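You operate a simulated robot arm through the tools that you are given. There is no shell and no other tool. Be economical: measure what you need, move in short steps, check, and stop when the job is done.

You are at the controls of a simulated two-armed robot. One attempt, no reset.

## Task
Scrub the green paint off the white palette and rack it to dry.
Fine: wet the purple-backed sponge on the cleaner pad, hold the palette still, put the sponge back. What is to be rubbed or washed off counts as gone when no trace of it is left.

The check looks at the end state, three seconds after you hand in, the way a careful person would. Anything else that was tipped, shoved, dropped, spilled or broken makes it a failure.

## Robot
Two 7-joint arms with two-finger parallel grippers on one trunk, on a base that drives. Base frame: it is fixed to the floor where the robot stands at the start and does not move with it; the origin is under the middle of the robot, x ahead of it, y to its left, z up. Lengths are in mm, angles in rad, forces in N, time in s.
The left shoulder is at the start at [50, 158, 1083], the right one opposite. With the tool pointing down near the work surface each hand reaches from about 240 to 660 mm from the robot's upright axis, wherever it stands, measured 20 degrees to its own side. Places, roughly: cleaner pad [500, 200, 900]; purple-backed sponge (9x6x5 cm) [500, 100, 900]; top of the palette drying rack [700, 500, 900]. Payload 3.91 kg a hand.
The TCP of each hand is the grasp point between the finger pads, 30 mm short of the fingertips. In the tool frame z runs along the fingers and y along their closing line. Largest opening 110 mm; finger width 20, thickness 10; the body of the gripper, 48 by 112 mm, starts 55 mm behind the TCP.
Orientation is that of the tool frame in the base frame, as [roll, pitch, yaw] about the fixed x, y, z axes, in that order (R = Rz(yaw) Ry(pitch) Rx(roll)). With the fingers straight down and closing along the base's y, the tool's x points along the base's -x, its y along +y and its z along -z.

## Interface
- The arms move only by the tool arm_command. It takes "left_rows", "right_rows" or both (then of equal length, played together; a hand with none holds still); each is a list of rows, each an object (a shift or turn left out is 0, a gripper value left out holds the last) with "travel": the shift along the tool's x, y, z in units of 25 mm (1.0 is 25 mm), a list of three; "dr": the turn, a rotation vector about the tool's x, y, z in units of 4 degrees (1.0 is 4 degrees), a list of three; "fingers": the finger opening in mm, from 0 to 110. In form: [{"travel": [tx, ty, tz], "dr": [wx, wy, wz], "fingers": fingers}, ...]. A call has 1 to 20 rows; each row shifts and turns the commanded pose from where the row before left it, along the tool's axes as they then stand. A call with a number of a shift or a turn outside -1 to 1 is refused whole. Each row takes 0.2 s and may step no farther than 50 mm and 0.15 rad from the row before; otherwise, or with a gripper value out of range, the whole call is refused. Where a pose cannot be reached the arm comes as near as it can. A force on the tool above 40 N (or 10 N above the force at the start of the call, whichever is more), or a blocked arm, ends the call early, and 0.2 s more pass. The fingers move at their own pace (about 153 mm/s each) and stop on an object; they squeeze with about 27 N. The grip force told is the motor's: it shows also when the fingers shut on nothing. Time passes only in rows, and 0.2 s behind the last, so rows that do not move let the fingers close. The reply holds the time, the measured pose of the TCP, the force on the tool along the base axes, the opening and the grip force, in the units named above and with some noise, with the torque about the TCP (base axes, N m) and any sound that the robot's microphone picked up.
- Cameras (640 x 400 px; columns grow to the right, rows downward): "scene" is now at [111.5, 57.6, 1239.4]; the picture's right is [0.63, -0.78, 0.00], its down [-0.30, -0.25, -0.92] and it looks along [0.71, 0.58, -0.39] (base axes); focal length 214 px, centre (320, 200). "left" rides on the left gripper at [73, -17, -103] in its tool frame; the picture's right is [0.23, 0.97, 0.00], its down [-0.76, 0.18, -0.62] and it looks along [-0.61, 0.14, 0.78] (tool axes); focal length 222 px, centre (320, 200). "right" rides on the right gripper at [72, 17, -103] in its tool frame; the picture's right is [-0.23, 0.97, 0.00], its down [-0.76, -0.18, -0.62] and it looks along [-0.61, -0.14, 0.78] (tool axes); focal length 222 px, centre (320, 200). There is no depth. A picture from a camera that has moved, and an enlarged one, comes with that camera's place and axes in the base frame and with its lens.
- camera(camera): a new picture of that camera. The clock stands still meanwhile.
- move_column(by): slides the trunk up (or, below 0, down) by that many mm; the arms and the scene camera ride with it, the base frame stays. It gives what a move gives, with no picture.
- drive_base(legs): drives the robot by 1 to 6 legs, each [ahead, turn to the left] in mm and rad, along the robot's own axes; the way and the turn of a leg run together, so that a leg with both is an arc; at most 1500 mm and 3.142 rad a leg. The arms and the cameras ride along, it lands a little off, and it stops where it bumps. It gives what a move gives.
- pan_tilt(pan, tilt): turns the head with the scene camera to pan (to the left, within 1.396 rad either way) and tilt (down, from -0.506 to 1.204), counted from straight ahead of the robot. It gives what a move gives.
- close_up(camera, box): a new picture of the part [left, top, right, bottom] of that camera's present view, enlarged. The clock stands still meanwhile.
- hand_in(): hands the job in; it is judged then, once.

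Work in short steps. Places have to be worked out from the pictures, the camera data and where the tool is seen: move nearer, look again, correct. Check each grasp and each placing, and mend what went wrong. You have 120 turns and 88 pictures in all, those below and enlarged ones among them. Open the grippers and draw the arms clear of the work before you hand the job in, unless the task says otherwise; then end with one line.

The tools are called after ">>>" as name(argument=value, ...) on one line, values as JSON. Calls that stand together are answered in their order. arm_command: Moves the arms, as the interface text tells. Its arguments: {"type":"object","properties":{"left_rows":{"type":"array","items":{"type":"object","properties":{"travel":{"type":"array","items":{"type":"number"}},"dr":{"type":"array","items":{"type":"number"}},"fingers":{"type":"number"}}}},"right_rows":{"type":"array","items":{"type":"object","properties":{"travel":{"type":"array","items":{"type":"number"}},"dr":{"type":"array","items":{"type":"number"}},"fingers":{"type":"number"}}}}},"required":[]} The other tools are called the same way: move_column (by) slides the trunk up or down; drive_base (legs) drives the base; pan_tilt (pan, tilt) turns the head that bears the scene camera; camera (camera) takes a picture; close_up (camera, box) takes an enlarged picture of a part of a camera's view; hand_in () hands the job in.

At the start:

```text
time_s: 0.0
left_position: [189.8, 283.3, 1171.0]
left_orientation: [-3.141, 0.0, -3.137]
left_ft_force: [0.8, 0.1, -0.4]
left_ft_torque: [0.03, 0.0, 0.0]
left_grip_width: 110.1
left_gripper_force: 0.1
right_position: [340.9, 30.4, 1148.4]
right_orientation: [-3.141, 0.0, -3.137]
right_ft_force: [-0.6, -0.4, 0.6]
right_ft_torque: [0.0, 0.01, 0.0]
right_grip_width: 109.9
right_gripper_force: 0.1
trunk travel left (down, up): [-325.0, 157.0]
robot x, y, heading: [2.1, -0.3, -0.001]
head pan, tilt: [0.682, 0.403]
```

scene: 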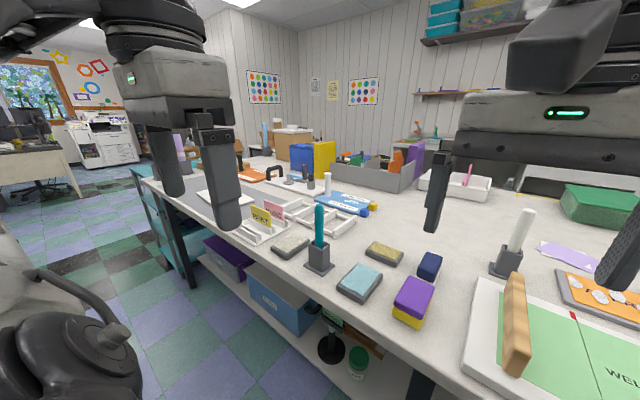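
right: 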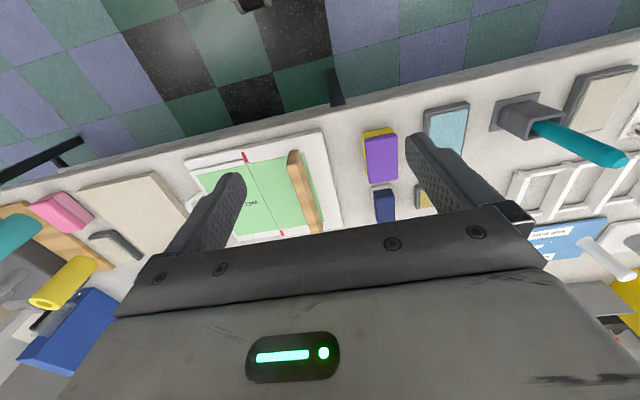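
left: 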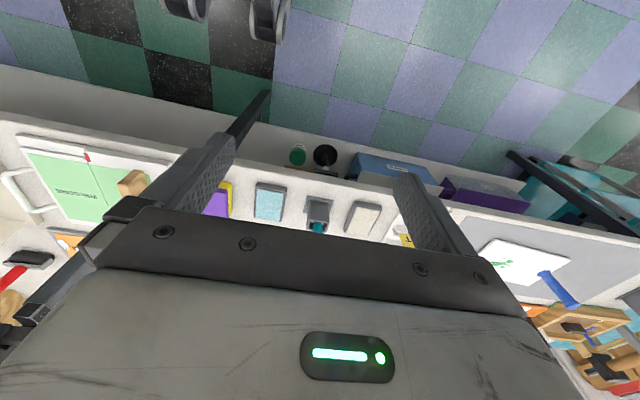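

I'll look at the work area in enlarged views first: the tools near the robot, and the far left where the palette seems to lie.

>>> close_up(camera="scene", box=[160, 120, 400, 270])

>>> close_up(camera="scene", box=[260, 200, 460, 325])

>>> close_up(camera="left", box=[400, 180, 640, 330])

```text
2.67 times, centred on (280, 195) of scene
camera zoom: at [111.5, 57.6, 1239.4], right [0.63, -0.78, 0.0], down [-0.3, -0.25, -0.92], along [0.71, 0.58, -0.39], focal length 572 px, centre (427, 213)
```

zoom: 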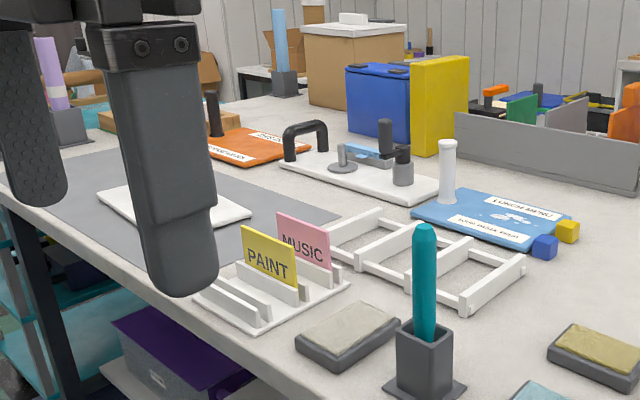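

```text
3.20 times, centred on (360, 262) of scene
camera zoom: at [111.5, 57.6, 1239.4], right [0.63, -0.78, 0.0], down [-0.3, -0.25, -0.92], along [0.71, 0.58, -0.39], focal length 686 px, centre (192, 0)
```

zoom: 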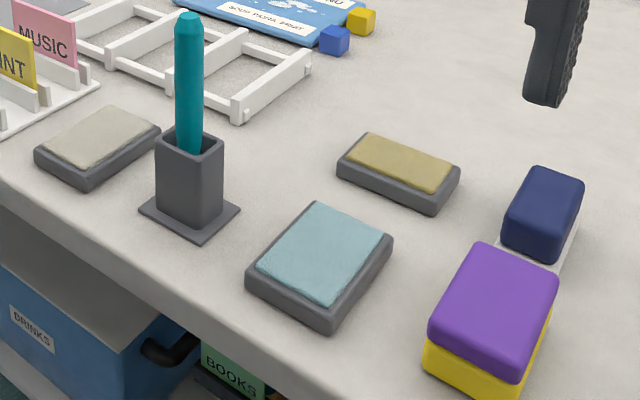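

```text
2.67 times, centred on (520, 255) of left
camera zoom: at [117.0, 266.6, 1275.1], right [-0.23, 0.97, 0.0], down [0.76, 0.18, 0.62], along [0.61, 0.14, -0.78], focal length 592 px, centre (-213, 53)
```

zoom: 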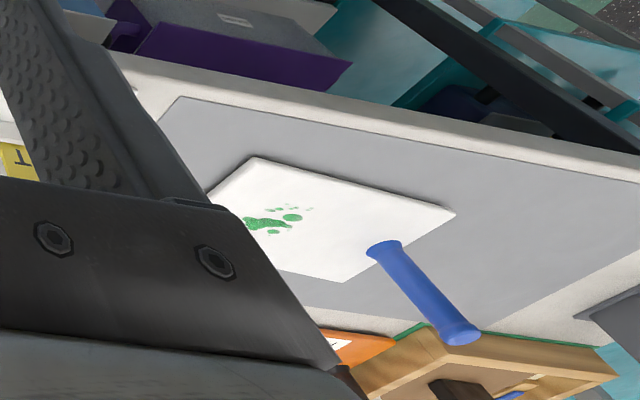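

The palette is a white plate with an upright blue handle, on a grey mat at about (520, 1000). The rack is the white ladder frame and the light blue pad is nearest the stated cleaner place. I'll enlarge the right hand's view to fix the sponge and the table height.

>>> close_up(camera="right", box=[340, 80, 540, 205])

```text
3.20 times, centred on (440, 142) of right
camera zoom: at [266.4, 49.1, 1252.0], right [0.22, 0.97, 0.0], down [0.76, -0.17, 0.62], along [0.61, -0.14, -0.78], focal length 711 px, centre (-64, 384)
```

zoom: 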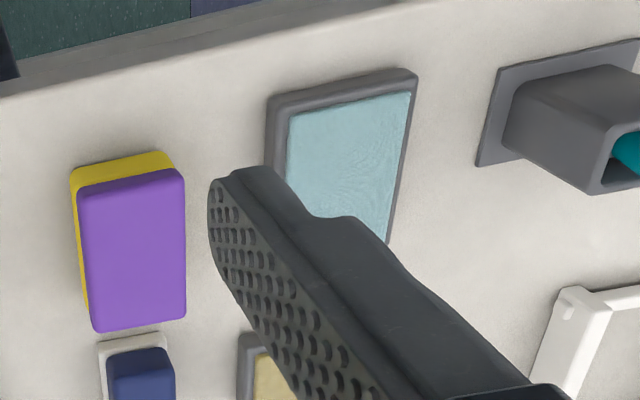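

The sponge's top is at z about 900, with its centre near (478, 113) and its long side along x. The light blue pad's centre is near (473, 228). I'll move the right hand above the sponge and check.

>>> arm_command(right_rows=[{"travel": [-0.685, 0.413, 0.8], "fingers": 85}, {"travel": [-0.685, 0.413, 0.8]}, {"travel": [-0.685, 0.413, 0.8]}, {"travel": [-0.685, 0.413, 0.8]}, {"travel": [-0.685, 0.413, 0.8]}, {"travel": [-0.685, 0.413, 0.8]}, {"travel": [-0.685, 0.413, 0.8]}, {"travel": [-0.685, 0.413, 0.8]}, {}])

>>> camera(camera="right")

>>> camera(camera="scene")

```text
time_s: 2.0
left_position: [188.8, 283.8, 1171.1]
left_orientation: [3.141, 0.001, -3.137]
left_ft_force: [0.7, -0.6, -0.1]
left_ft_torque: [-0.01, 0.02, 0.0]
left_grip_width: 110.0
left_gripper_force: 0.1
right_position: [475.2, 113.9, 987.3]
right_orientation: [3.142, 0.001, -3.138]
right_ft_force: [-0.7, -0.5, -0.3]
right_ft_torque: [-0.01, -0.01, 0.01]
right_grip_width: 85.0
right_gripper_force: 0.1
trunk travel left (down, up): [-325.0, 157.0]
robot x, y, heading: [1.5, 0.5, -0.005]
head pan, tilt: [0.682, 0.403]
```

```text
80 pictures are left
camera right: at [402.1, 131.2, 1091.1], right [0.22, 0.97, 0.0], down [0.76, -0.17, 0.62], along [0.61, -0.14, -0.78], focal length 222 px, centre (320, 200)
```

right: 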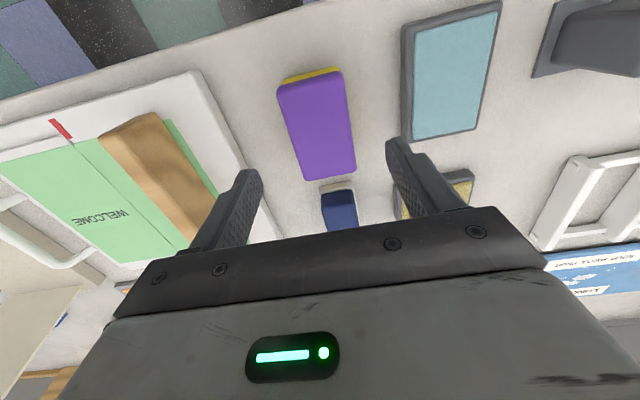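

```text
79 pictures are left
camera scene: at [111.5, 57.6, 1239.4], right [0.63, -0.78, 0.0], down [-0.3, -0.25, -0.92], along [0.71, 0.58, -0.39], focal length 214 px, centre (320, 200)
```

scene: 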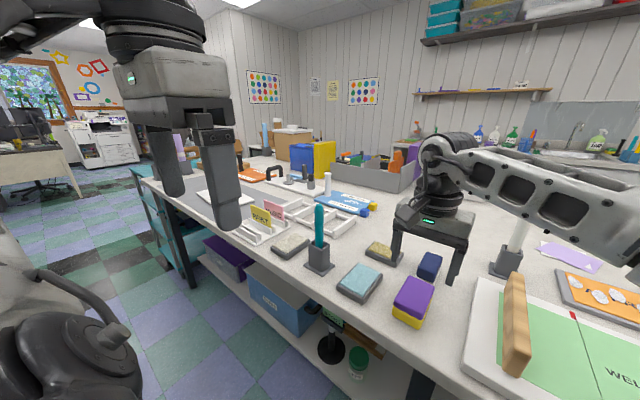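

Both views put the sponge's centre at about (475, 113) with its top near 900, centred under the hand. I'll go down to TCP z≈901 and close.

>>> arm_command(right_rows=[{"travel": [0, 0, 0.86]}, {"travel": [0, 0, 0.86]}, {"travel": [0, 0, 0.86]}, {"travel": [0, 0, 0.86]}, {}, {"fingers": 30}, {}, {}])

>>> camera(camera="right")

```text
time_s: 3.8
left_position: [189.4, 285.4, 1170.5]
left_orientation: [3.141, 0.001, -3.136]
left_ft_force: [-0.5, -0.5, -0.4]
left_ft_torque: [0.01, -0.01, 0.02]
left_grip_width: 110.0
left_gripper_force: 0.1
right_position: [479.0, 112.7, 903.2]
right_orientation: [3.141, 0.0, -3.138]
right_ft_force: [0.3, -0.3, -0.7]
right_ft_torque: [-0.01, -0.04, -0.05]
right_grip_width: 54.1
right_gripper_force: 27.1
trunk travel left (down, up): [-325.0, 157.0]
robot x, y, heading: [-2.3, 3.0, 0.001]
head pan, tilt: [0.682, 0.403]
```

```text
78 pictures are left
camera right: at [404.9, 131.7, 1006.4], right [0.22, 0.97, 0.0], down [0.76, -0.17, 0.62], along [0.61, -0.14, -0.78], focal length 222 px, centre (320, 200)
```

right: 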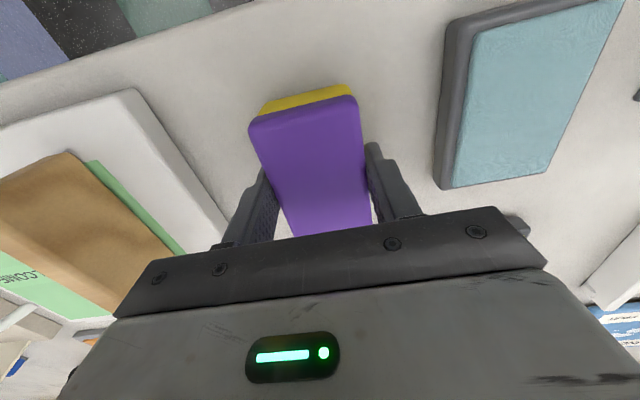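

The sponge is held at 54 mm. The cleaner pad spans about x 425–521 and y 203–270. I'll lift, shift across to above the pad and check that the reach is fine.

>>> arm_command(right_rows=[{"travel": [0, 0, -1]}, {"travel": [0, 0, -1]}, {"travel": [0, 0, -0.4]}, {"travel": [0.04, 0.8, 0]}, {"travel": [0.04, 0.8, 0]}, {"travel": [0.04, 0.8, 0]}, {"travel": [0.04, 0.8, 0]}, {"travel": [0.04, 0.8, 0]}, {"travel": [0.04, 0.9, 0]}, {}])

>>> camera(camera="scene")

>>> camera(camera="right")

```text
time_s: 6.0
left_position: [189.9, 284.0, 1170.9]
left_orientation: [3.141, 0.0, -3.137]
left_ft_force: [0.3, 0.2, -0.7]
left_ft_torque: [0.02, -0.01, -0.01]
left_grip_width: 110.0
left_gripper_force: 0.0
right_position: [474.2, 151.9, 962.3]
right_orientation: [3.138, 0.0, -3.138]
right_ft_force: [1.2, -0.6, -0.5]
right_ft_torque: [-0.02, -0.01, 0.0]
right_grip_width: 53.8
right_gripper_force: 26.8
right hand out of reach, approached as far as the arm can: row 6, 7, 8, 9
trunk travel left (down, up): [-325.0, 157.0]
robot x, y, heading: [0.2, -2.5, -0.006]
head pan, tilt: [0.682, 0.403]
```

```text
77 pictures are left
camera scene: at [111.6, 57.6, 1239.4], right [0.63, -0.78, 0.0], down [-0.3, -0.25, -0.92], along [0.71, 0.58, -0.39], focal length 214 px, centre (320, 200)
```

scene: 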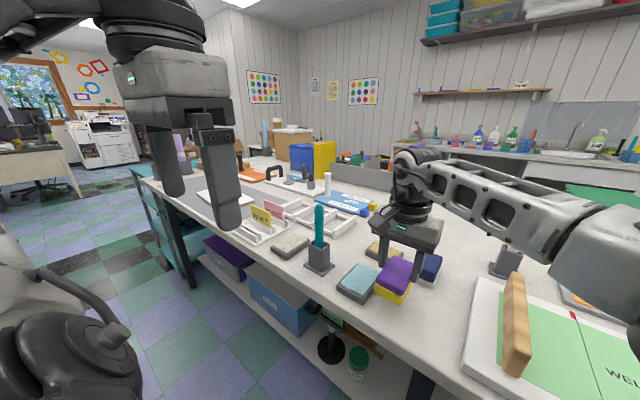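

```text
76 pictures are left
camera right: at [400.6, 169.7, 1066.1], right [0.22, 0.97, 0.0], down [0.76, -0.18, 0.62], along [0.61, -0.14, -0.78], focal length 222 px, centre (320, 200)
```

right: 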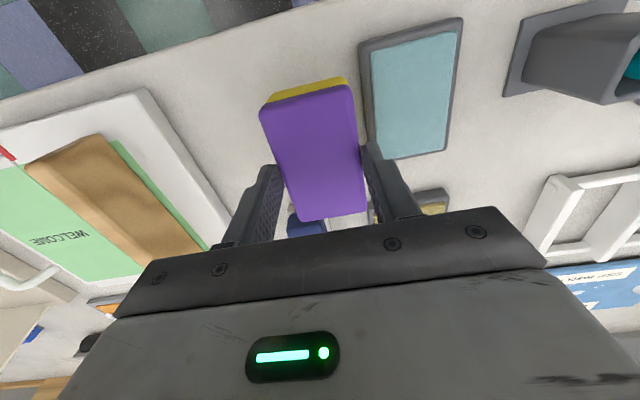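

The right hand can't reach that far left (limit about y=152), so the base has to turn. I'll pull the hand back and up a little first so it swings clear of the teal bar.

>>> arm_command(right_rows=[{"travel": [0.5, -0.9, -0.8]}, {"travel": [0.5, -0.9, -0.8]}, {"travel": [0.5, -0.9, -0.8]}, {"travel": [0.5, -0.9, 0]}, {"travel": [0.5, -0.5, 0]}, {}])

```text
time_s: 7.4
left_position: [189.6, 283.2, 1172.3]
left_orientation: [-3.14, 0.0, -3.137]
left_ft_force: [0.4, -0.8, 0.0]
left_ft_torque: [0.0, -0.03, 0.04]
left_grip_width: 109.8
left_gripper_force: 0.0
right_position: [413.0, 50.9, 1022.3]
right_orientation: [3.141, 0.0, -3.138]
right_ft_force: [-0.7, 0.1, -0.6]
right_ft_torque: [0.01, 0.01, 0.01]
right_grip_width: 53.8
right_gripper_force: 26.5
trunk travel left (down, up): [-325.0, 157.0]
robot x, y, heading: [0.1, -1.6, 0.003]
head pan, tilt: [0.682, 0.403]
```

The commanded pose follows the real one, good. I'll turn the base 0.4 rad to the left; both hands are above everything on their arcs.

>>> drive_base(legs=[[0, 0.4]])

>>> camera(camera="right")

```text
time_s: 9.0
left_position: [62.6, 335.8, 1170.1]
left_orientation: [-3.141, 0.002, -2.734]
left_ft_force: [0.5, 0.2, 0.6]
left_ft_torque: [0.02, -0.05, -0.01]
left_grip_width: 110.3
left_gripper_force: 0.0
right_position: [359.6, 209.3, 1022.9]
right_orientation: [3.14, 0.0, -2.734]
right_ft_force: [-0.5, -0.1, -0.3]
right_ft_torque: [-0.01, -0.01, -0.03]
right_grip_width: 53.9
right_gripper_force: 26.3
trunk travel left (down, up): [-325.0, 157.0]
robot x, y, heading: [0.1, -2.4, 0.403]
head pan, tilt: [0.682, 0.403]
```

```text
75 pictures are left
camera right: at [285.5, 197.0, 1126.5], right [-0.18, 0.98, 0.0], down [0.77, 0.14, 0.62], along [0.61, 0.11, -0.78], focal length 222 px, centre (320, 200)
```

right: 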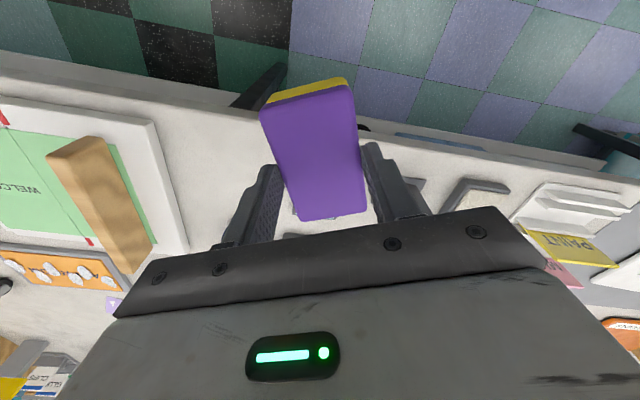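

I'll square the sponge to the pad (turn about 0.4 rad back) and bring it above the pad's centre at (473, 237).

>>> arm_command(right_rows=[{"dr": [0, 0, 0.965]}, {"dr": [0, 0, 0.965]}, {"dr": [0, 0, 0.965]}, {"dr": [0, 0, 0.965]}, {"dr": [0, 0, 0.965]}, {"dr": [0, 0, 0.965]}, {"travel": [-0.9, 0.22, 0.5]}, {"travel": [-0.9, 0.22, 0.5]}, {"travel": [-0.9, 0.22, 0.5]}, {"travel": [-0.9, 0.22, 0.5]}, {"travel": [-0.9, 0.22, 0.5]}, {}])

>>> camera(camera="scene")

>>> camera(camera="right")

```text
time_s: 11.6
left_position: [62.1, 335.4, 1172.2]
left_orientation: [3.141, -0.002, -2.732]
left_ft_force: [0.3, -0.9, -1.3]
left_ft_torque: [0.03, -0.02, 0.04]
left_grip_width: 109.8
left_gripper_force: 0.0
right_position: [472.1, 237.3, 959.5]
right_orientation: [3.141, 0.0, -3.136]
right_ft_force: [-0.9, 0.3, 0.0]
right_ft_torque: [0.01, 0.02, 0.01]
right_grip_width: 53.6
right_gripper_force: 27.0
trunk travel left (down, up): [-325.0, 157.0]
robot x, y, heading: [-0.5, 1.0, 0.401]
head pan, tilt: [0.682, 0.403]
```

```text
74 pictures are left
camera scene: at [79.6, 96.8, 1239.4], right [0.88, -0.47, 0.0], down [-0.18, -0.35, -0.92], along [0.43, 0.81, -0.39], focal length 214 px, centre (320, 200)
```

scene: 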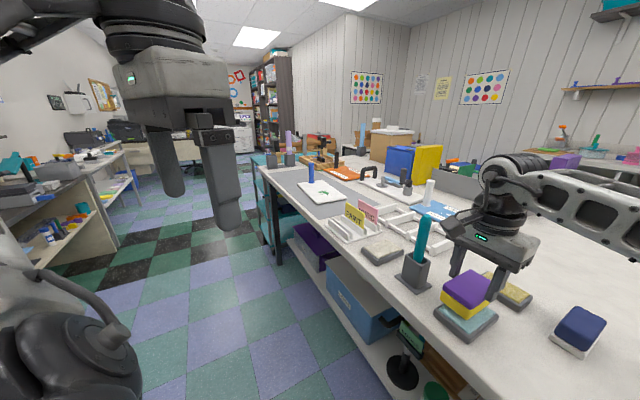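

```text
73 pictures are left
camera right: at [399.1, 255.2, 1062.9], right [0.22, 0.97, 0.0], down [0.76, -0.17, 0.62], along [0.61, -0.14, -0.78], focal length 222 px, centre (320, 200)
```

right: 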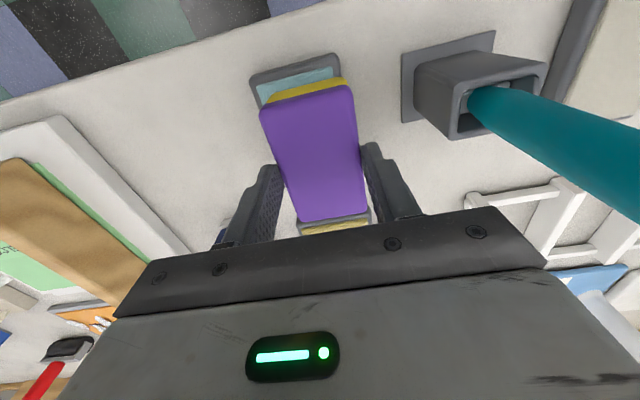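

The pad seems centred at about (475, 231), so I'll shift 6 mm right and go down to just over the expected contact.

>>> arm_command(right_rows=[{"travel": [-0.1, -0.25, 0.6]}, {"travel": [0, 0, 0.4]}, {"travel": [0, 0, 0.2]}, {"travel": [0, 0, 0.2]}, {}])

```text
time_s: 12.2
left_position: [61.1, 335.9, 1171.2]
left_orientation: [-3.141, 0.005, -2.733]
left_ft_force: [1.2, 0.0, -0.8]
left_ft_torque: [-0.01, 0.0, 0.01]
left_grip_width: 110.0
left_gripper_force: 0.0
right_position: [473.5, 231.9, 946.6]
right_orientation: [3.126, 0.009, -3.138]
right_ft_force: [-6.2, -4.3, 13.0]
right_ft_torque: [-0.34, 0.14, -0.12]
right_grip_width: 53.7
right_gripper_force: 27.2
trunk travel left (down, up): [-325.0, 157.0]
robot x, y, heading: [2.3, 0.1, 0.401]
head pan, tilt: [0.682, 0.403]
stopped in row 3 (right hand): the force on the tool passed its limit at 44 N (the readings are from after the stop); the commanded pose is now the measured one
```

Contact came early, at z≈946. I'll look before pressing on.

>>> close_up(camera="scene", box=[400, 200, 560, 350])

>>> camera(camera="right")

```text
2.67 times, centred on (480, 275) of scene
camera zoom: at [78.1, 95.8, 1239.7], right [0.88, -0.47, 0.0], down [-0.18, -0.35, -0.92], along [0.43, 0.81, -0.39], focal length 572 px, centre (-107, 0)
```

zoom: 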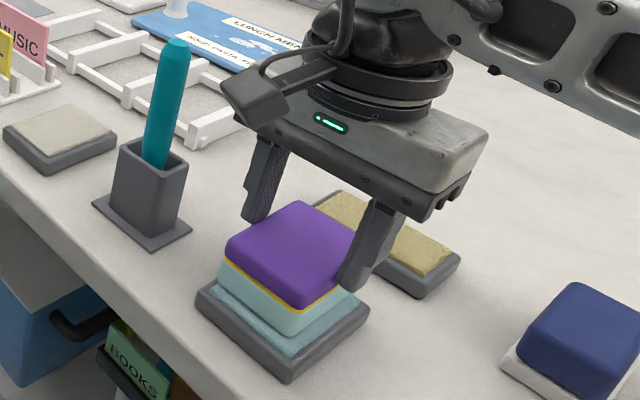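

```text
71 pictures are left
camera right: at [399.8, 247.8, 1050.0], right [0.22, 0.97, 0.02], down [0.76, -0.18, 0.63], along [0.61, -0.13, -0.78], focal length 222 px, centre (320, 200)
```

right: 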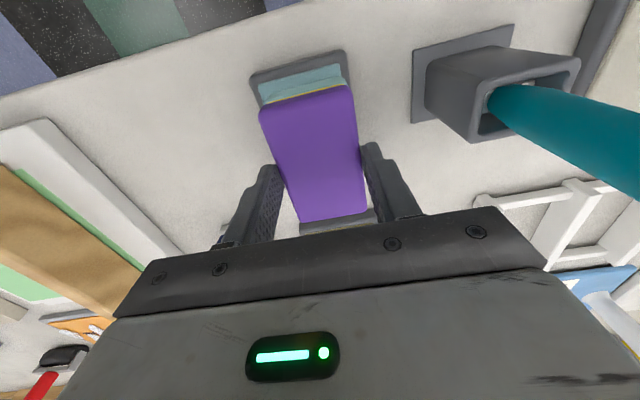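

The sponge's lower part has turned the cleaner's colour, so it's wet. I'll lift it and draw the right hand back near the body for the drive.

>>> arm_command(right_rows=[{"travel": [0, 0, -0.8]}, {"travel": [0, 0, -1]}, {"travel": [0, 0, -1]}, {"travel": [0, 0, -1]}, {"travel": [0.9, -0.38, -0.3]}, {"travel": [0.9, -0.38, -0.3]}, {"travel": [0.9, -0.38, 0]}, {"travel": [0.9, -0.38, 0]}, {"travel": [0.9, -0.38, 0]}, {"travel": [0.9, -0.38, 0]}, {"travel": [0.9, -0.38, 0]}, {"travel": [0.9, -0.38, 0]}, {"dr": [0, 0, -0.965]}, {"dr": [0, 0, -0.965]}, {"dr": [0, 0, -0.965]}, {"dr": [0, 0, -0.965]}, {"dr": [0, 0, -0.965]}, {"dr": [0, 0, -0.965]}, {}])

>>> move_column(by=140)

>>> pan_tilt(pan=0.3, tilt=0.5)

>>> camera(camera="scene")

```text
time_s: 16.2
left_position: [61.8, 334.9, 1171.5]
left_orientation: [3.141, 0.0, -2.731]
left_ft_force: [0.6, -0.8, 0.7]
left_ft_torque: [-0.01, 0.01, -0.02]
left_grip_width: 110.1
left_gripper_force: 0.0
right_position: [294.9, 153.8, 1051.4]
right_orientation: [3.133, 0.012, -2.734]
right_ft_force: [0.0, 0.6, -0.3]
right_ft_torque: [-0.02, 0.03, 0.03]
right_grip_width: 53.8
right_gripper_force: 26.9
trunk travel left (down, up): [-325.0, 157.0]
robot x, y, heading: [2.6, 0.6, 0.401]
head pan, tilt: [0.682, 0.403]
```

```text
time_s: 17.9
left_position: [63.5, 335.8, 1310.9]
left_orientation: [-3.141, -0.001, -2.732]
left_ft_force: [0.7, 0.0, -0.1]
left_ft_torque: [0.0, -0.01, -0.02]
left_grip_width: 110.1
left_gripper_force: 0.0
right_position: [295.1, 154.1, 1189.9]
right_orientation: [3.134, 0.012, -2.735]
right_ft_force: [-0.1, 0.0, -0.1]
right_ft_torque: [0.01, -0.06, 0.03]
right_grip_width: 53.9
right_gripper_force: 27.1
trunk travel left (down, up): [-465.0, 17.0]
robot x, y, heading: [-1.8, -0.4, 0.402]
head pan, tilt: [0.682, 0.403]
```

```text
time_s: 18.8
left_position: [63.0, 335.8, 1311.7]
left_orientation: [-3.142, 0.0, -2.733]
left_ft_force: [0.8, 0.8, -0.4]
left_ft_torque: [0.02, 0.01, -0.04]
left_grip_width: 110.0
left_gripper_force: 0.0
right_position: [295.6, 154.6, 1191.0]
right_orientation: [3.133, 0.012, -2.735]
right_ft_force: [0.2, 0.2, -0.2]
right_ft_torque: [0.01, 0.04, 0.02]
right_grip_width: 53.6
right_gripper_force: 26.8
trunk travel left (down, up): [-465.0, 17.0]
robot x, y, heading: [1.2, -0.8, 0.398]
head pan, tilt: [0.3, 0.499]
```

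```text
70 pictures are left
camera scene: at [105.8, 73.9, 1370.6], right [0.65, -0.76, 0.0], down [-0.36, -0.31, -0.88], along [0.67, 0.57, -0.48], focal length 214 px, centre (320, 200)
```

scene: 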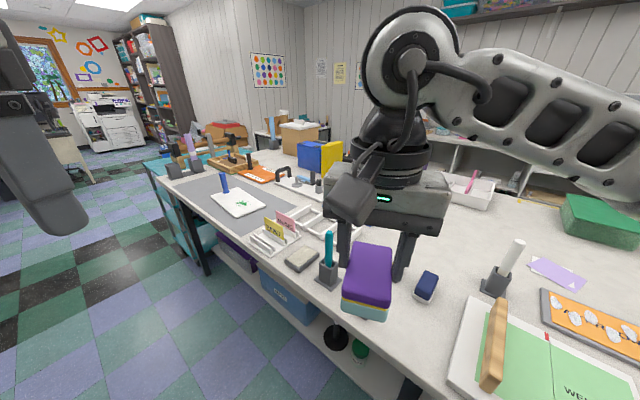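

The palette and rack are clear in view now. I'll enlarge them to get positions before driving.

>>> close_up(camera="scene", box=[180, 150, 340, 250])

```text
4.00 times, centred on (260, 200) of scene
camera zoom: at [105.8, 73.9, 1370.6], right [0.65, -0.76, 0.0], down [-0.36, -0.31, -0.88], along [0.67, 0.57, -0.48], focal length 858 px, centre (560, 200)
```

zoom: 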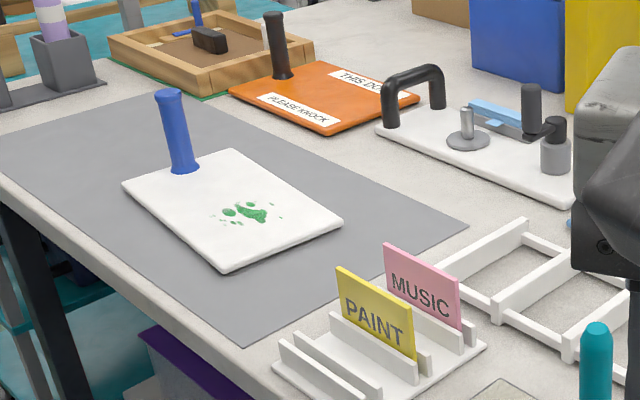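

The palette lies roughly at x 470–625, y 845–1127. Its handle is near (559, 1105), about 110 mm tall, and the paint is around (548, 950). I'll drive to y≈950, facing the table again.

>>> drive_base(legs=[[0, 1.17], [950, 0], [0, -1.57]])

>>> pan_tilt(pan=0.1, tilt=0.75)

>>> camera(camera="scene")

```text
time_s: 30.6
left_position: [171.6, 1242.9, 1310.8]
left_orientation: [-3.14, 0.003, -3.135]
left_ft_force: [-0.6, -0.7, -0.2]
left_ft_torque: [0.03, 0.01, -0.01]
left_grip_width: 110.4
left_gripper_force: 0.1
right_position: [314.2, 983.6, 1191.3]
right_orientation: [3.133, 0.012, -3.137]
right_ft_force: [0.0, 0.0, 0.7]
right_ft_torque: [-0.01, -0.01, -0.01]
right_grip_width: 53.8
right_gripper_force: 26.4
trunk travel left (down, up): [-465.0, 17.0]
robot x, y, heading: [-17.3, 958.2, 0.006]
head pan, tilt: [0.3, 0.499]
```

```text
time_s: 31.4
left_position: [172.0, 1242.0, 1310.2]
left_orientation: [3.141, 0.002, -3.136]
left_ft_force: [0.0, -0.1, 0.6]
left_ft_torque: [0.01, -0.01, 0.01]
left_grip_width: 110.1
left_gripper_force: 0.0
right_position: [314.8, 984.0, 1191.3]
right_orientation: [3.134, 0.013, -3.137]
right_ft_force: [0.4, 0.1, -0.6]
right_ft_torque: [-0.01, -0.01, 0.01]
right_grip_width: 53.7
right_gripper_force: 26.9
trunk travel left (down, up): [-465.0, 17.0]
robot x, y, heading: [-16.6, 958.6, -0.002]
head pan, tilt: [0.099, 0.75]
```

```text
68 pictures are left
camera scene: at [105.0, 965.8, 1348.7], right [0.1, -0.99, 0.0], down [-0.68, -0.07, -0.73], along [0.73, 0.07, -0.68], focal length 214 px, centre (320, 200)
```

scene: 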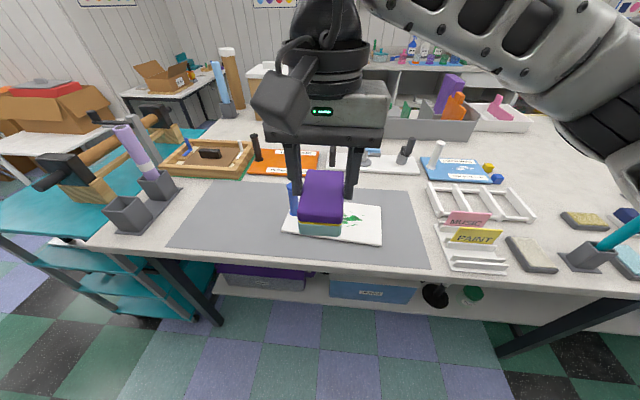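

The base is well placed. I'll lower the trunk again and bring the left hand above the handle (about 560, 1098).

>>> move_column(by=-140)

>>> arm_command(left_rows=[{"travel": [-0.85, -0.3, 0.25], "fingers": 80}, {"travel": [-0.85, -0.3, 0.25]}, {"travel": [-0.85, -0.3, 0.25]}, {"travel": [-0.85, -0.3, 0.25]}, {"travel": [-0.85, -0.3, 0.25]}, {"travel": [-0.85, -0.3, 0.25]}, {"travel": [-0.85, -0.3, 0.25]}, {"travel": [-0.85, -0.3, 0.25]}, {"travel": [-0.85, -0.3, 0.25]}, {"travel": [-0.85, -0.3, 0.25]}, {"travel": [-0.85, -0.3, 0.25]}, {"travel": [-0.85, -0.3, 0.25]}, {"travel": [-0.85, -0.3, 0.25]}, {"travel": [-0.85, -0.3, 0.25]}, {"travel": [-0.85, -0.3, 0.25]}, {"travel": [-0.85, -0.3, 0.25]}, {}])

>>> camera(camera="left")

>>> camera(camera="scene")

```text
time_s: 33.0
left_position: [172.8, 1242.1, 1171.7]
left_orientation: [-3.142, 0.003, -3.136]
left_ft_force: [0.6, 0.2, -0.4]
left_ft_torque: [0.03, 0.03, 0.02]
left_grip_width: 110.1
left_gripper_force: 0.1
right_position: [314.7, 983.9, 1051.8]
right_orientation: [3.134, 0.011, -3.139]
right_ft_force: [-0.3, 0.2, -0.8]
right_ft_torque: [0.01, 0.0, -0.03]
right_grip_width: 53.7
right_gripper_force: 26.6
trunk travel left (down, up): [-325.0, 157.0]
robot x, y, heading: [-18.7, 957.4, -0.001]
head pan, tilt: [0.099, 0.75]
```

```text
time_s: 36.6
left_position: [477.8, 1144.4, 1075.0]
left_orientation: [-3.14, 0.003, -3.138]
left_ft_force: [-0.5, -0.6, 0.3]
left_ft_torque: [0.02, -0.01, 0.0]
left_grip_width: 80.0
left_gripper_force: 0.0
left hand out of reach, approached as far as the arm can: row 15, 16
right_position: [315.0, 984.5, 1051.9]
right_orientation: [3.133, 0.013, -3.137]
right_ft_force: [-0.3, -0.3, 0.2]
right_ft_torque: [0.0, 0.01, -0.01]
right_grip_width: 53.9
right_gripper_force: 27.0
trunk travel left (down, up): [-325.0, 157.0]
robot x, y, heading: [-17.8, 961.7, 0.0]
head pan, tilt: [0.099, 0.75]
```

```text
67 pictures are left
camera left: at [405.7, 1127.4, 1178.7], right [-0.23, 0.97, 0.0], down [0.76, 0.18, 0.62], along [0.61, 0.14, -0.78], focal length 222 px, centre (320, 200)
```

left: 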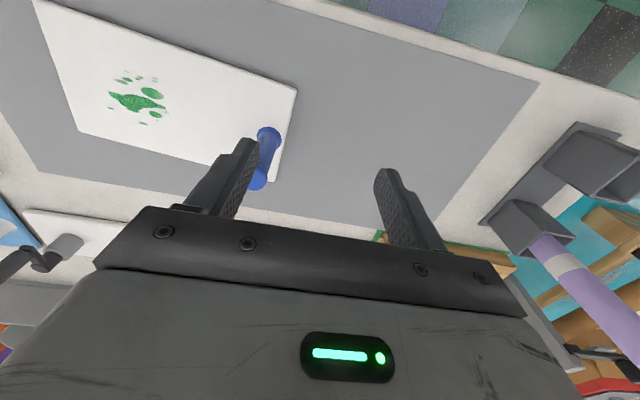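

```text
66 pictures are left
camera scene: at [104.9, 965.6, 1208.6], right [0.1, -1.0, 0.0], down [-0.68, -0.07, -0.73], along [0.73, 0.07, -0.68], focal length 214 px, centre (320, 200)
```

scene: 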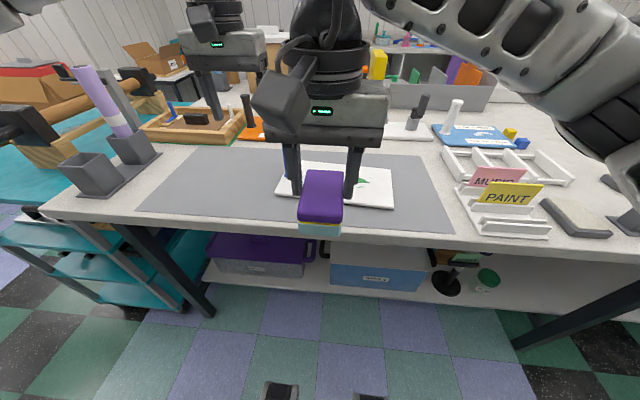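

The left arm's reach falls short at this height; a raised shoulder should help. From this view the handle is near (552, 1088) and the paint around (542, 913). I'll raise the trunk and go above the handle lower down.

>>> move_column(by=130)

>>> arm_command(left_rows=[{"travel": [0, 0, 0.92]}, {"travel": [0, 0, 0.92]}, {"travel": [0, 0, 0.92]}, {"travel": [0, 0, 0.92]}, {"travel": [-0.74, -0.56, 0.92]}, {"travel": [-0.74, -0.56, 0.92]}, {"travel": [-0.74, -0.56, 0.92]}, {"travel": [-0.74, -0.56, 0.92]}, {}])

>>> camera(camera="left")

>>> camera(camera="right")

```text
time_s: 38.2
left_position: [478.3, 1143.9, 1205.0]
left_orientation: [3.14, 0.001, -3.137]
left_ft_force: [-0.3, 0.3, 0.0]
left_ft_torque: [-0.02, -0.02, -0.01]
left_grip_width: 80.2
left_gripper_force: 0.1
right_position: [315.8, 983.3, 1181.0]
right_orientation: [3.133, 0.013, -3.138]
right_ft_force: [-0.6, 0.4, -0.9]
right_ft_torque: [-0.03, 0.05, 0.04]
right_grip_width: 54.0
right_gripper_force: 27.6
trunk travel left (down, up): [-455.0, 27.0]
robot x, y, heading: [-14.8, 959.4, 0.002]
head pan, tilt: [0.099, 0.75]
```

```text
time_s: 40.2
left_position: [484.6, 1147.8, 1040.0]
left_orientation: [-3.141, 0.002, -3.139]
left_ft_force: [-0.1, 0.1, 0.0]
left_ft_torque: [-0.03, 0.04, 0.01]
left_grip_width: 80.0
left_gripper_force: 0.0
left hand out of reach, approached as far as the arm can: row 5, 6, 7, 8
right_position: [314.2, 983.9, 1180.9]
right_orientation: [3.134, 0.012, -3.139]
right_ft_force: [-0.6, -0.5, -0.2]
right_ft_torque: [0.02, 0.03, -0.01]
right_grip_width: 53.6
right_gripper_force: 27.4
trunk travel left (down, up): [-455.0, 27.0]
robot x, y, heading: [-15.6, 956.0, 0.0]
head pan, tilt: [0.099, 0.75]
```

```text
65 pictures are left
camera left: at [412.9, 1130.8, 1144.2], right [-0.23, 0.97, 0.0], down [0.76, 0.18, 0.62], along [0.61, 0.14, -0.78], focal length 222 px, centre (320, 200)
```

left: 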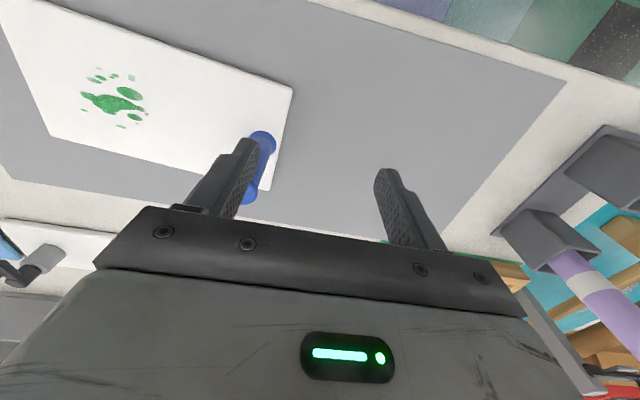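

```text
64 pictures are left
camera right: at [239.8, 1000.8, 1284.1], right [0.22, 0.97, 0.01], down [0.75, -0.18, 0.63], along [0.62, -0.13, -0.78], focal length 222 px, centre (320, 200)
```

right: 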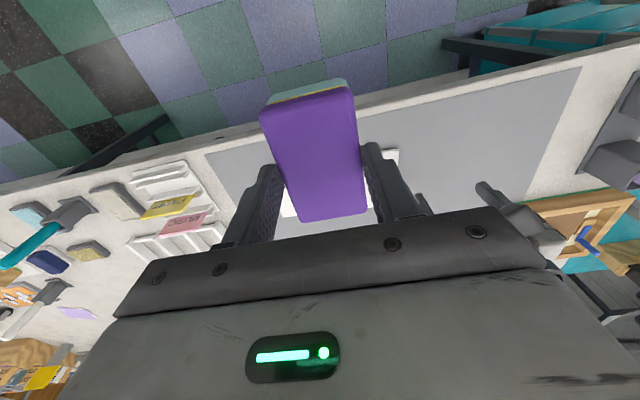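

The left arm stops at the same place regardless of height, so a joint may be limiting. I'll try moving sideways first, then ahead.

>>> arm_command(left_rows=[{"travel": [0.8, 0, 0]}, {"travel": [0.4, -0.8, 0]}, {"travel": [0, -0.8, 0]}, {"travel": [0, -0.8, 0]}, {"travel": [-0.8, 0, 0]}, {"travel": [-0.8, 0, 0]}, {"travel": [-0.8, 0, 0]}, {"travel": [-0.8, 0, 0]}, {}])

```text
time_s: 42.2
left_position: [484.8, 1142.0, 1057.8]
left_orientation: [-3.141, 0.003, -3.137]
left_ft_force: [0.2, -0.6, -0.8]
left_ft_torque: [0.07, -0.01, 0.01]
left_grip_width: 79.8
left_gripper_force: 0.1
left hand out of reach, approached as far as the arm can: row 3, 4, 5, 6, 7, 8
right_position: [313.8, 984.0, 1180.8]
right_orientation: [3.135, 0.012, -3.138]
right_ft_force: [0.1, 0.7, -0.2]
right_ft_torque: [0.01, 0.01, -0.04]
right_grip_width: 53.7
right_gripper_force: 27.6
trunk travel left (down, up): [-455.0, 27.0]
robot x, y, heading: [-17.1, 957.5, 0.001]
head pan, tilt: [0.099, 0.75]
```

I'll test whether the wrist roll is the limit by letting the left hand turn clockwise (32°) and then moving right.

>>> arm_command(left_rows=[{"travel": [0.5, 0, 0], "dr": [0, 0, 1]}, {"dr": [0, 0, 1]}, {"dr": [0, 0, 1]}, {"dr": [0, 0, 1]}, {"dr": [0, 0, 1]}, {"dr": [0, 0, 1]}, {"dr": [0, 0, 1]}, {"dr": [0, 0, 1]}, {"travel": [-0.5, -0.8, 0]}, {"travel": [-0.5, -0.8, 0]}, {}])

>>> camera(camera="scene")

```text
time_s: 44.6
left_position: [456.8, 1110.9, 1062.1]
left_orientation: [-3.14, 0.004, 2.588]
left_ft_force: [-0.3, 0.3, 0.1]
left_ft_torque: [-0.01, 0.02, 0.01]
left_grip_width: 80.1
left_gripper_force: 0.0
left hand out of reach, approached as far as the arm can: row 9, 10
right_position: [315.2, 983.9, 1182.2]
right_orientation: [3.134, 0.012, -3.139]
right_ft_force: [-0.4, 0.6, -0.2]
right_ft_torque: [0.02, 0.03, -0.01]
right_grip_width: 53.5
right_gripper_force: 26.9
trunk travel left (down, up): [-455.0, 27.0]
robot x, y, heading: [-15.5, 958.8, -0.004]
head pan, tilt: [0.099, 0.75]
```

```text
63 pictures are left
camera scene: at [105.1, 965.8, 1338.6], right [0.1, -1.0, 0.0], down [-0.68, -0.07, -0.73], along [0.73, 0.07, -0.68], focal length 214 px, centre (320, 200)
```

scene: 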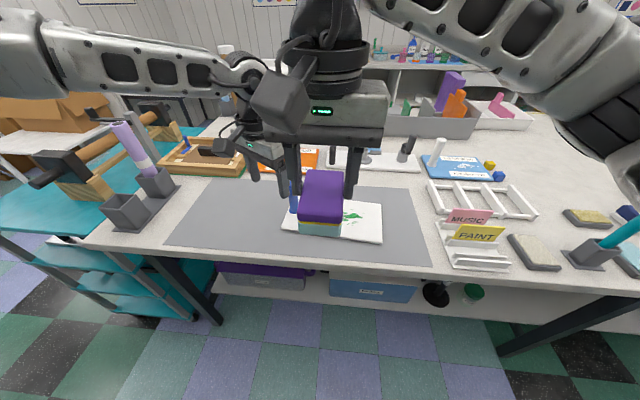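

The two hands are close together, so the limit may come from keeping the arms apart. I'll move the right hand off to the right, then try the left again.

>>> arm_command(right_rows=[{"travel": [0, -0.96, 0]}, {"travel": [0, -0.96, 0]}, {"travel": [0, -0.96, 0]}, {"travel": [0, -0.96, 0]}, {"travel": [0, -0.96, 0]}, {"travel": [0, -0.96, 0]}, {}])

>>> arm_command(left_rows=[{"dr": [0, 0, -1]}, {"dr": [0, 0, -1]}, {"dr": [0, 0, -1]}, {"dr": [0, 0, -1]}, {"dr": [0, 0, -1]}, {"dr": [0, 0, -1]}, {"dr": [0, 0, -1]}, {"dr": [0, 0, -1]}, {"travel": [-0.8, -0.2, 0]}, {"travel": [-0.8, -0.2, 0]}, {"travel": [-0.8, -0.2, 0]}, {}])

```text
time_s: 46.2
left_position: [456.4, 1112.6, 1063.1]
left_orientation: [-3.14, 0.003, 2.589]
left_ft_force: [0.1, 0.6, -0.3]
left_ft_torque: [-0.01, -0.02, -0.04]
left_grip_width: 79.9
left_gripper_force: 0.1
right_position: [316.1, 838.7, 1182.2]
right_orientation: [3.133, 0.011, -3.137]
right_ft_force: [0.3, 0.5, -0.3]
right_ft_torque: [-0.02, 0.01, -0.01]
right_grip_width: 53.8
right_gripper_force: 26.8
trunk travel left (down, up): [-455.0, 27.0]
robot x, y, heading: [-17.5, 961.3, -0.004]
head pan, tilt: [0.099, 0.75]
```

```text
time_s: 48.8
left_position: [483.5, 1134.7, 1071.1]
left_orientation: [-3.14, 0.002, -3.137]
left_ft_force: [0.3, 1.0, 0.0]
left_ft_torque: [0.01, 0.03, -0.02]
left_grip_width: 80.0
left_gripper_force: 0.1
left hand out of reach, approached as far as the arm can: row 9, 10, 11
right_position: [314.6, 837.2, 1182.2]
right_orientation: [3.132, 0.014, -3.138]
right_ft_force: [-0.6, -0.5, -0.5]
right_ft_torque: [0.01, 0.01, -0.04]
right_grip_width: 53.5
right_gripper_force: 26.9
trunk travel left (down, up): [-455.0, 27.0]
robot x, y, heading: [-17.2, 958.5, 0.0]
head pan, tilt: [0.099, 0.75]
```

Not a clash between the arms then. The right hand earlier reached far with its wrist turned the other way, so I'll mirror that: turn the left hand counter-clockwise about 24°, then go ahead.

>>> arm_command(left_rows=[{"travel": [0.6, 0, 0], "dr": [0, 0, -1]}, {"dr": [0, 0, -1]}, {"dr": [0, 0, -1]}, {"dr": [0, 0, -1]}, {"dr": [0, 0, -1]}, {"dr": [0, 0, -1]}, {"travel": [-0.7, 0.32, 0]}, {"travel": [-0.7, 0.32, 0]}, {"travel": [-0.7, 0.32, 0]}, {}])

>>> camera(camera="scene")

```text
time_s: 51.0
left_position: [504.3, 1177.0, 1071.1]
left_orientation: [-3.141, 0.002, -2.72]
left_ft_force: [-0.3, 0.8, -0.4]
left_ft_torque: [0.03, 0.0, -0.02]
left_grip_width: 80.2
left_gripper_force: 0.1
right_position: [315.3, 839.1, 1181.5]
right_orientation: [3.133, 0.012, -3.138]
right_ft_force: [0.4, 0.7, -0.4]
right_ft_torque: [-0.01, 0.01, 0.03]
right_grip_width: 53.9
right_gripper_force: 26.5
trunk travel left (down, up): [-455.0, 27.0]
robot x, y, heading: [-17.5, 955.7, -0.003]
head pan, tilt: [0.099, 0.75]
```

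```text
62 pictures are left
camera scene: at [104.9, 965.6, 1338.6], right [0.1, -1.0, 0.0], down [-0.68, -0.07, -0.73], along [0.73, 0.07, -0.68], focal length 214 px, centre (320, 200)
```

scene: 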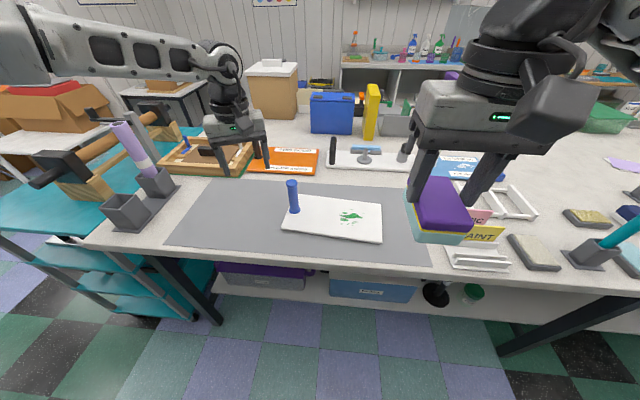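

That freed the arm. The scene view gives the handle axis at (547, 1087), with its top near 982. I'll move the left hand over it at this wrist angle.

>>> arm_command(left_rows=[{"travel": [-0.02, -0.8, 0]}, {"travel": [-0.02, -0.8, 0]}, {"travel": [-0.02, -0.8, 0]}, {"travel": [-0.02, -0.8, 0]}, {"travel": [-0.02, -0.8, 0]}, {}])

```text
time_s: 52.4
left_position: [492.9, 1143.5, 1081.0]
left_orientation: [-3.139, 0.001, -2.718]
left_ft_force: [0.0, 0.8, -0.5]
left_ft_torque: [0.01, 0.0, 0.0]
left_grip_width: 79.9
left_gripper_force: 0.1
left hand out of reach, approached as far as the arm can: row 1, 2, 3, 4, 5
right_position: [314.8, 838.6, 1180.2]
right_orientation: [3.134, 0.011, -3.14]
right_ft_force: [-0.2, -0.2, -0.2]
right_ft_torque: [-0.02, 0.03, 0.02]
right_grip_width: 53.9
right_gripper_force: 26.7
trunk travel left (down, up): [-455.0, 27.0]
robot x, y, heading: [-19.2, 959.5, -0.001]
head pan, tilt: [0.099, 0.75]
```

A joint limit or a short reach still stops it. Tilting the fingers forward should extend the reach and still suits the upright handle, so I'll square the yaw, tilt about 32° forward and try toward the handle.

>>> arm_command(left_rows=[{"travel": [0.8, 0, 0], "dr": [0, 0, 1]}, {"travel": [0.8, 0, 0], "dr": [0, 0, 1]}, {"dr": [0, 0, 1]}, {"dr": [0, 0, 1]}, {"dr": [0, 0, 1]}, {"dr": [0, 0, 1]}, {"dr": [0, -1, 0]}, {"dr": [0, -1, 0]}, {"dr": [0, -1, 0]}, {"dr": [0, -1, 0]}, {"dr": [0, -1, 0]}, {"dr": [0, -1, 0]}, {"dr": [0, -1, 0]}, {"dr": [0, -1, 0]}, {"travel": [-0.5, -0.7, 0.3]}, {"travel": [-0.5, -0.7, 0.3]}, {"travel": [-0.5, -0.7, 0.3]}, {}])

```text
time_s: 56.2
left_position: [496.0, 1075.8, 1080.6]
left_orientation: [-3.139, 0.561, -3.136]
left_ft_force: [-0.5, -1.0, -0.5]
left_ft_torque: [0.0, 0.0, 0.03]
left_grip_width: 79.9
left_gripper_force: 0.1
right_position: [314.8, 838.7, 1181.7]
right_orientation: [3.132, 0.012, -3.138]
right_ft_force: [1.2, 0.7, -0.5]
right_ft_torque: [0.04, 0.0, 0.01]
right_grip_width: 53.8
right_gripper_force: 26.7
trunk travel left (down, up): [-455.0, 27.0]
robot x, y, heading: [-17.0, 960.1, -0.004]
head pan, tilt: [0.099, 0.75]
```

The tilt works. I'll move to just above the handle and check with the camera.

>>> arm_command(left_rows=[{"travel": [-0.36, 0.15, 0.7]}, {"travel": [-0.36, 0.15, 0.7]}, {"travel": [-0.36, 0.15, 0.7]}, {}])

>>> camera(camera="left")

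>>> close_up(camera="scene", box=[200, 120, 440, 270])

```text
time_s: 57.2
left_position: [535.3, 1108.0, 1056.9]
left_orientation: [-3.138, 0.561, -3.136]
left_ft_force: [1.0, -0.4, 0.0]
left_ft_torque: [0.01, 0.01, 0.01]
left_grip_width: 80.0
left_gripper_force: 0.1
left hand out of reach, approached as far as the arm can: row 1, 2, 3
right_position: [315.2, 838.5, 1181.1]
right_orientation: [3.132, 0.012, -3.139]
right_ft_force: [-0.7, 0.0, 0.9]
right_ft_torque: [0.01, -0.03, -0.02]
right_grip_width: 54.1
right_gripper_force: 27.5
trunk travel left (down, up): [-455.0, 27.0]
robot x, y, heading: [-18.6, 957.6, -0.001]
head pan, tilt: [0.099, 0.75]
```

```text
61 pictures are left
camera left: at [419.5, 1089.6, 1106.2], right [-0.2, 0.97, -0.12], down [0.31, 0.18, 0.93], along [0.93, 0.14, -0.34], focal length 222 px, centre (320, 200)
```

left: 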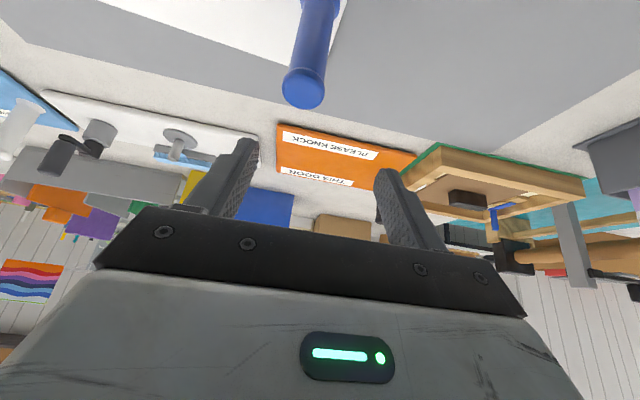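

```text
2.67 times, centred on (320, 195) of scene
camera zoom: at [105.0, 965.7, 1338.6], right [0.1, -1.0, 0.0], down [-0.68, -0.07, -0.73], along [0.73, 0.07, -0.68], focal length 572 px, centre (320, 213)
```

zoom: 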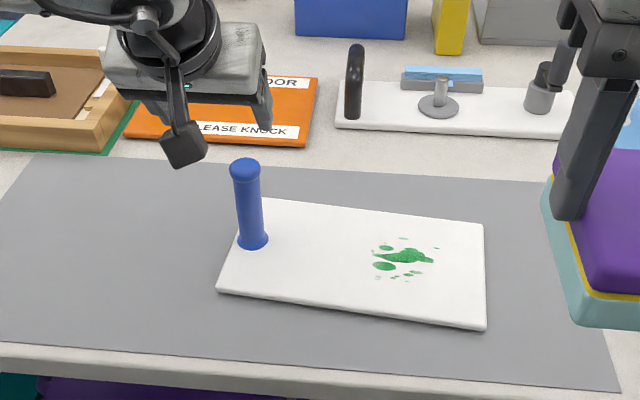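

The reach falls about 20–60 mm short. The base's front seems to be about 150 mm from the table's underparts, so I'll drive 90 mm ahead with both hands high.

>>> drive_base(legs=[[90, 0]])

>>> pan_tilt(pan=0.1, tilt=0.9)

>>> camera(camera="scene")

```text
time_s: 58.3
left_position: [625.5, 1106.0, 1056.0]
left_orientation: [-3.137, 0.561, -3.138]
left_ft_force: [0.0, -0.8, -0.4]
left_ft_torque: [-0.02, 0.01, 0.02]
left_grip_width: 80.2
left_gripper_force: 0.1
right_position: [404.7, 838.5, 1182.0]
right_orientation: [3.132, 0.011, -3.139]
right_ft_force: [-0.3, 0.8, -0.5]
right_ft_torque: [0.01, 0.03, -0.01]
right_grip_width: 53.9
right_gripper_force: 26.8
trunk travel left (down, up): [-455.0, 27.0]
robot x, y, heading: [74.4, 960.5, -0.002]
head pan, tilt: [0.099, 0.75]
```

```text
time_s: 59.0
left_position: [624.0, 1104.9, 1057.1]
left_orientation: [-3.137, 0.56, -3.138]
left_ft_force: [-0.3, -0.3, 0.0]
left_ft_torque: [0.0, -0.02, 0.0]
left_grip_width: 80.0
left_gripper_force: 0.2
right_position: [403.4, 838.0, 1181.6]
right_orientation: [3.133, 0.013, -3.139]
right_ft_force: [0.2, -0.3, -0.7]
right_ft_torque: [0.01, 0.0, 0.01]
right_grip_width: 53.9
right_gripper_force: 27.1
trunk travel left (down, up): [-455.0, 27.0]
robot x, y, heading: [69.6, 962.0, -0.0]
head pan, tilt: [0.099, 0.901]
```

```text
59 pictures are left
camera scene: at [186.4, 964.6, 1326.7], right [0.1, -1.0, 0.0], down [-0.78, -0.08, -0.62], along [0.62, 0.06, -0.78], focal length 214 px, centre (320, 200)
```

scene: 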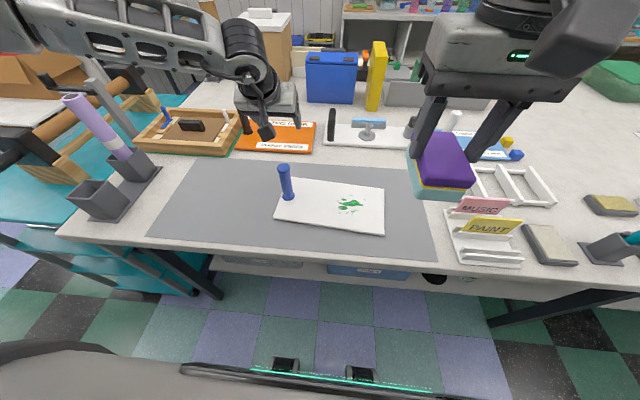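

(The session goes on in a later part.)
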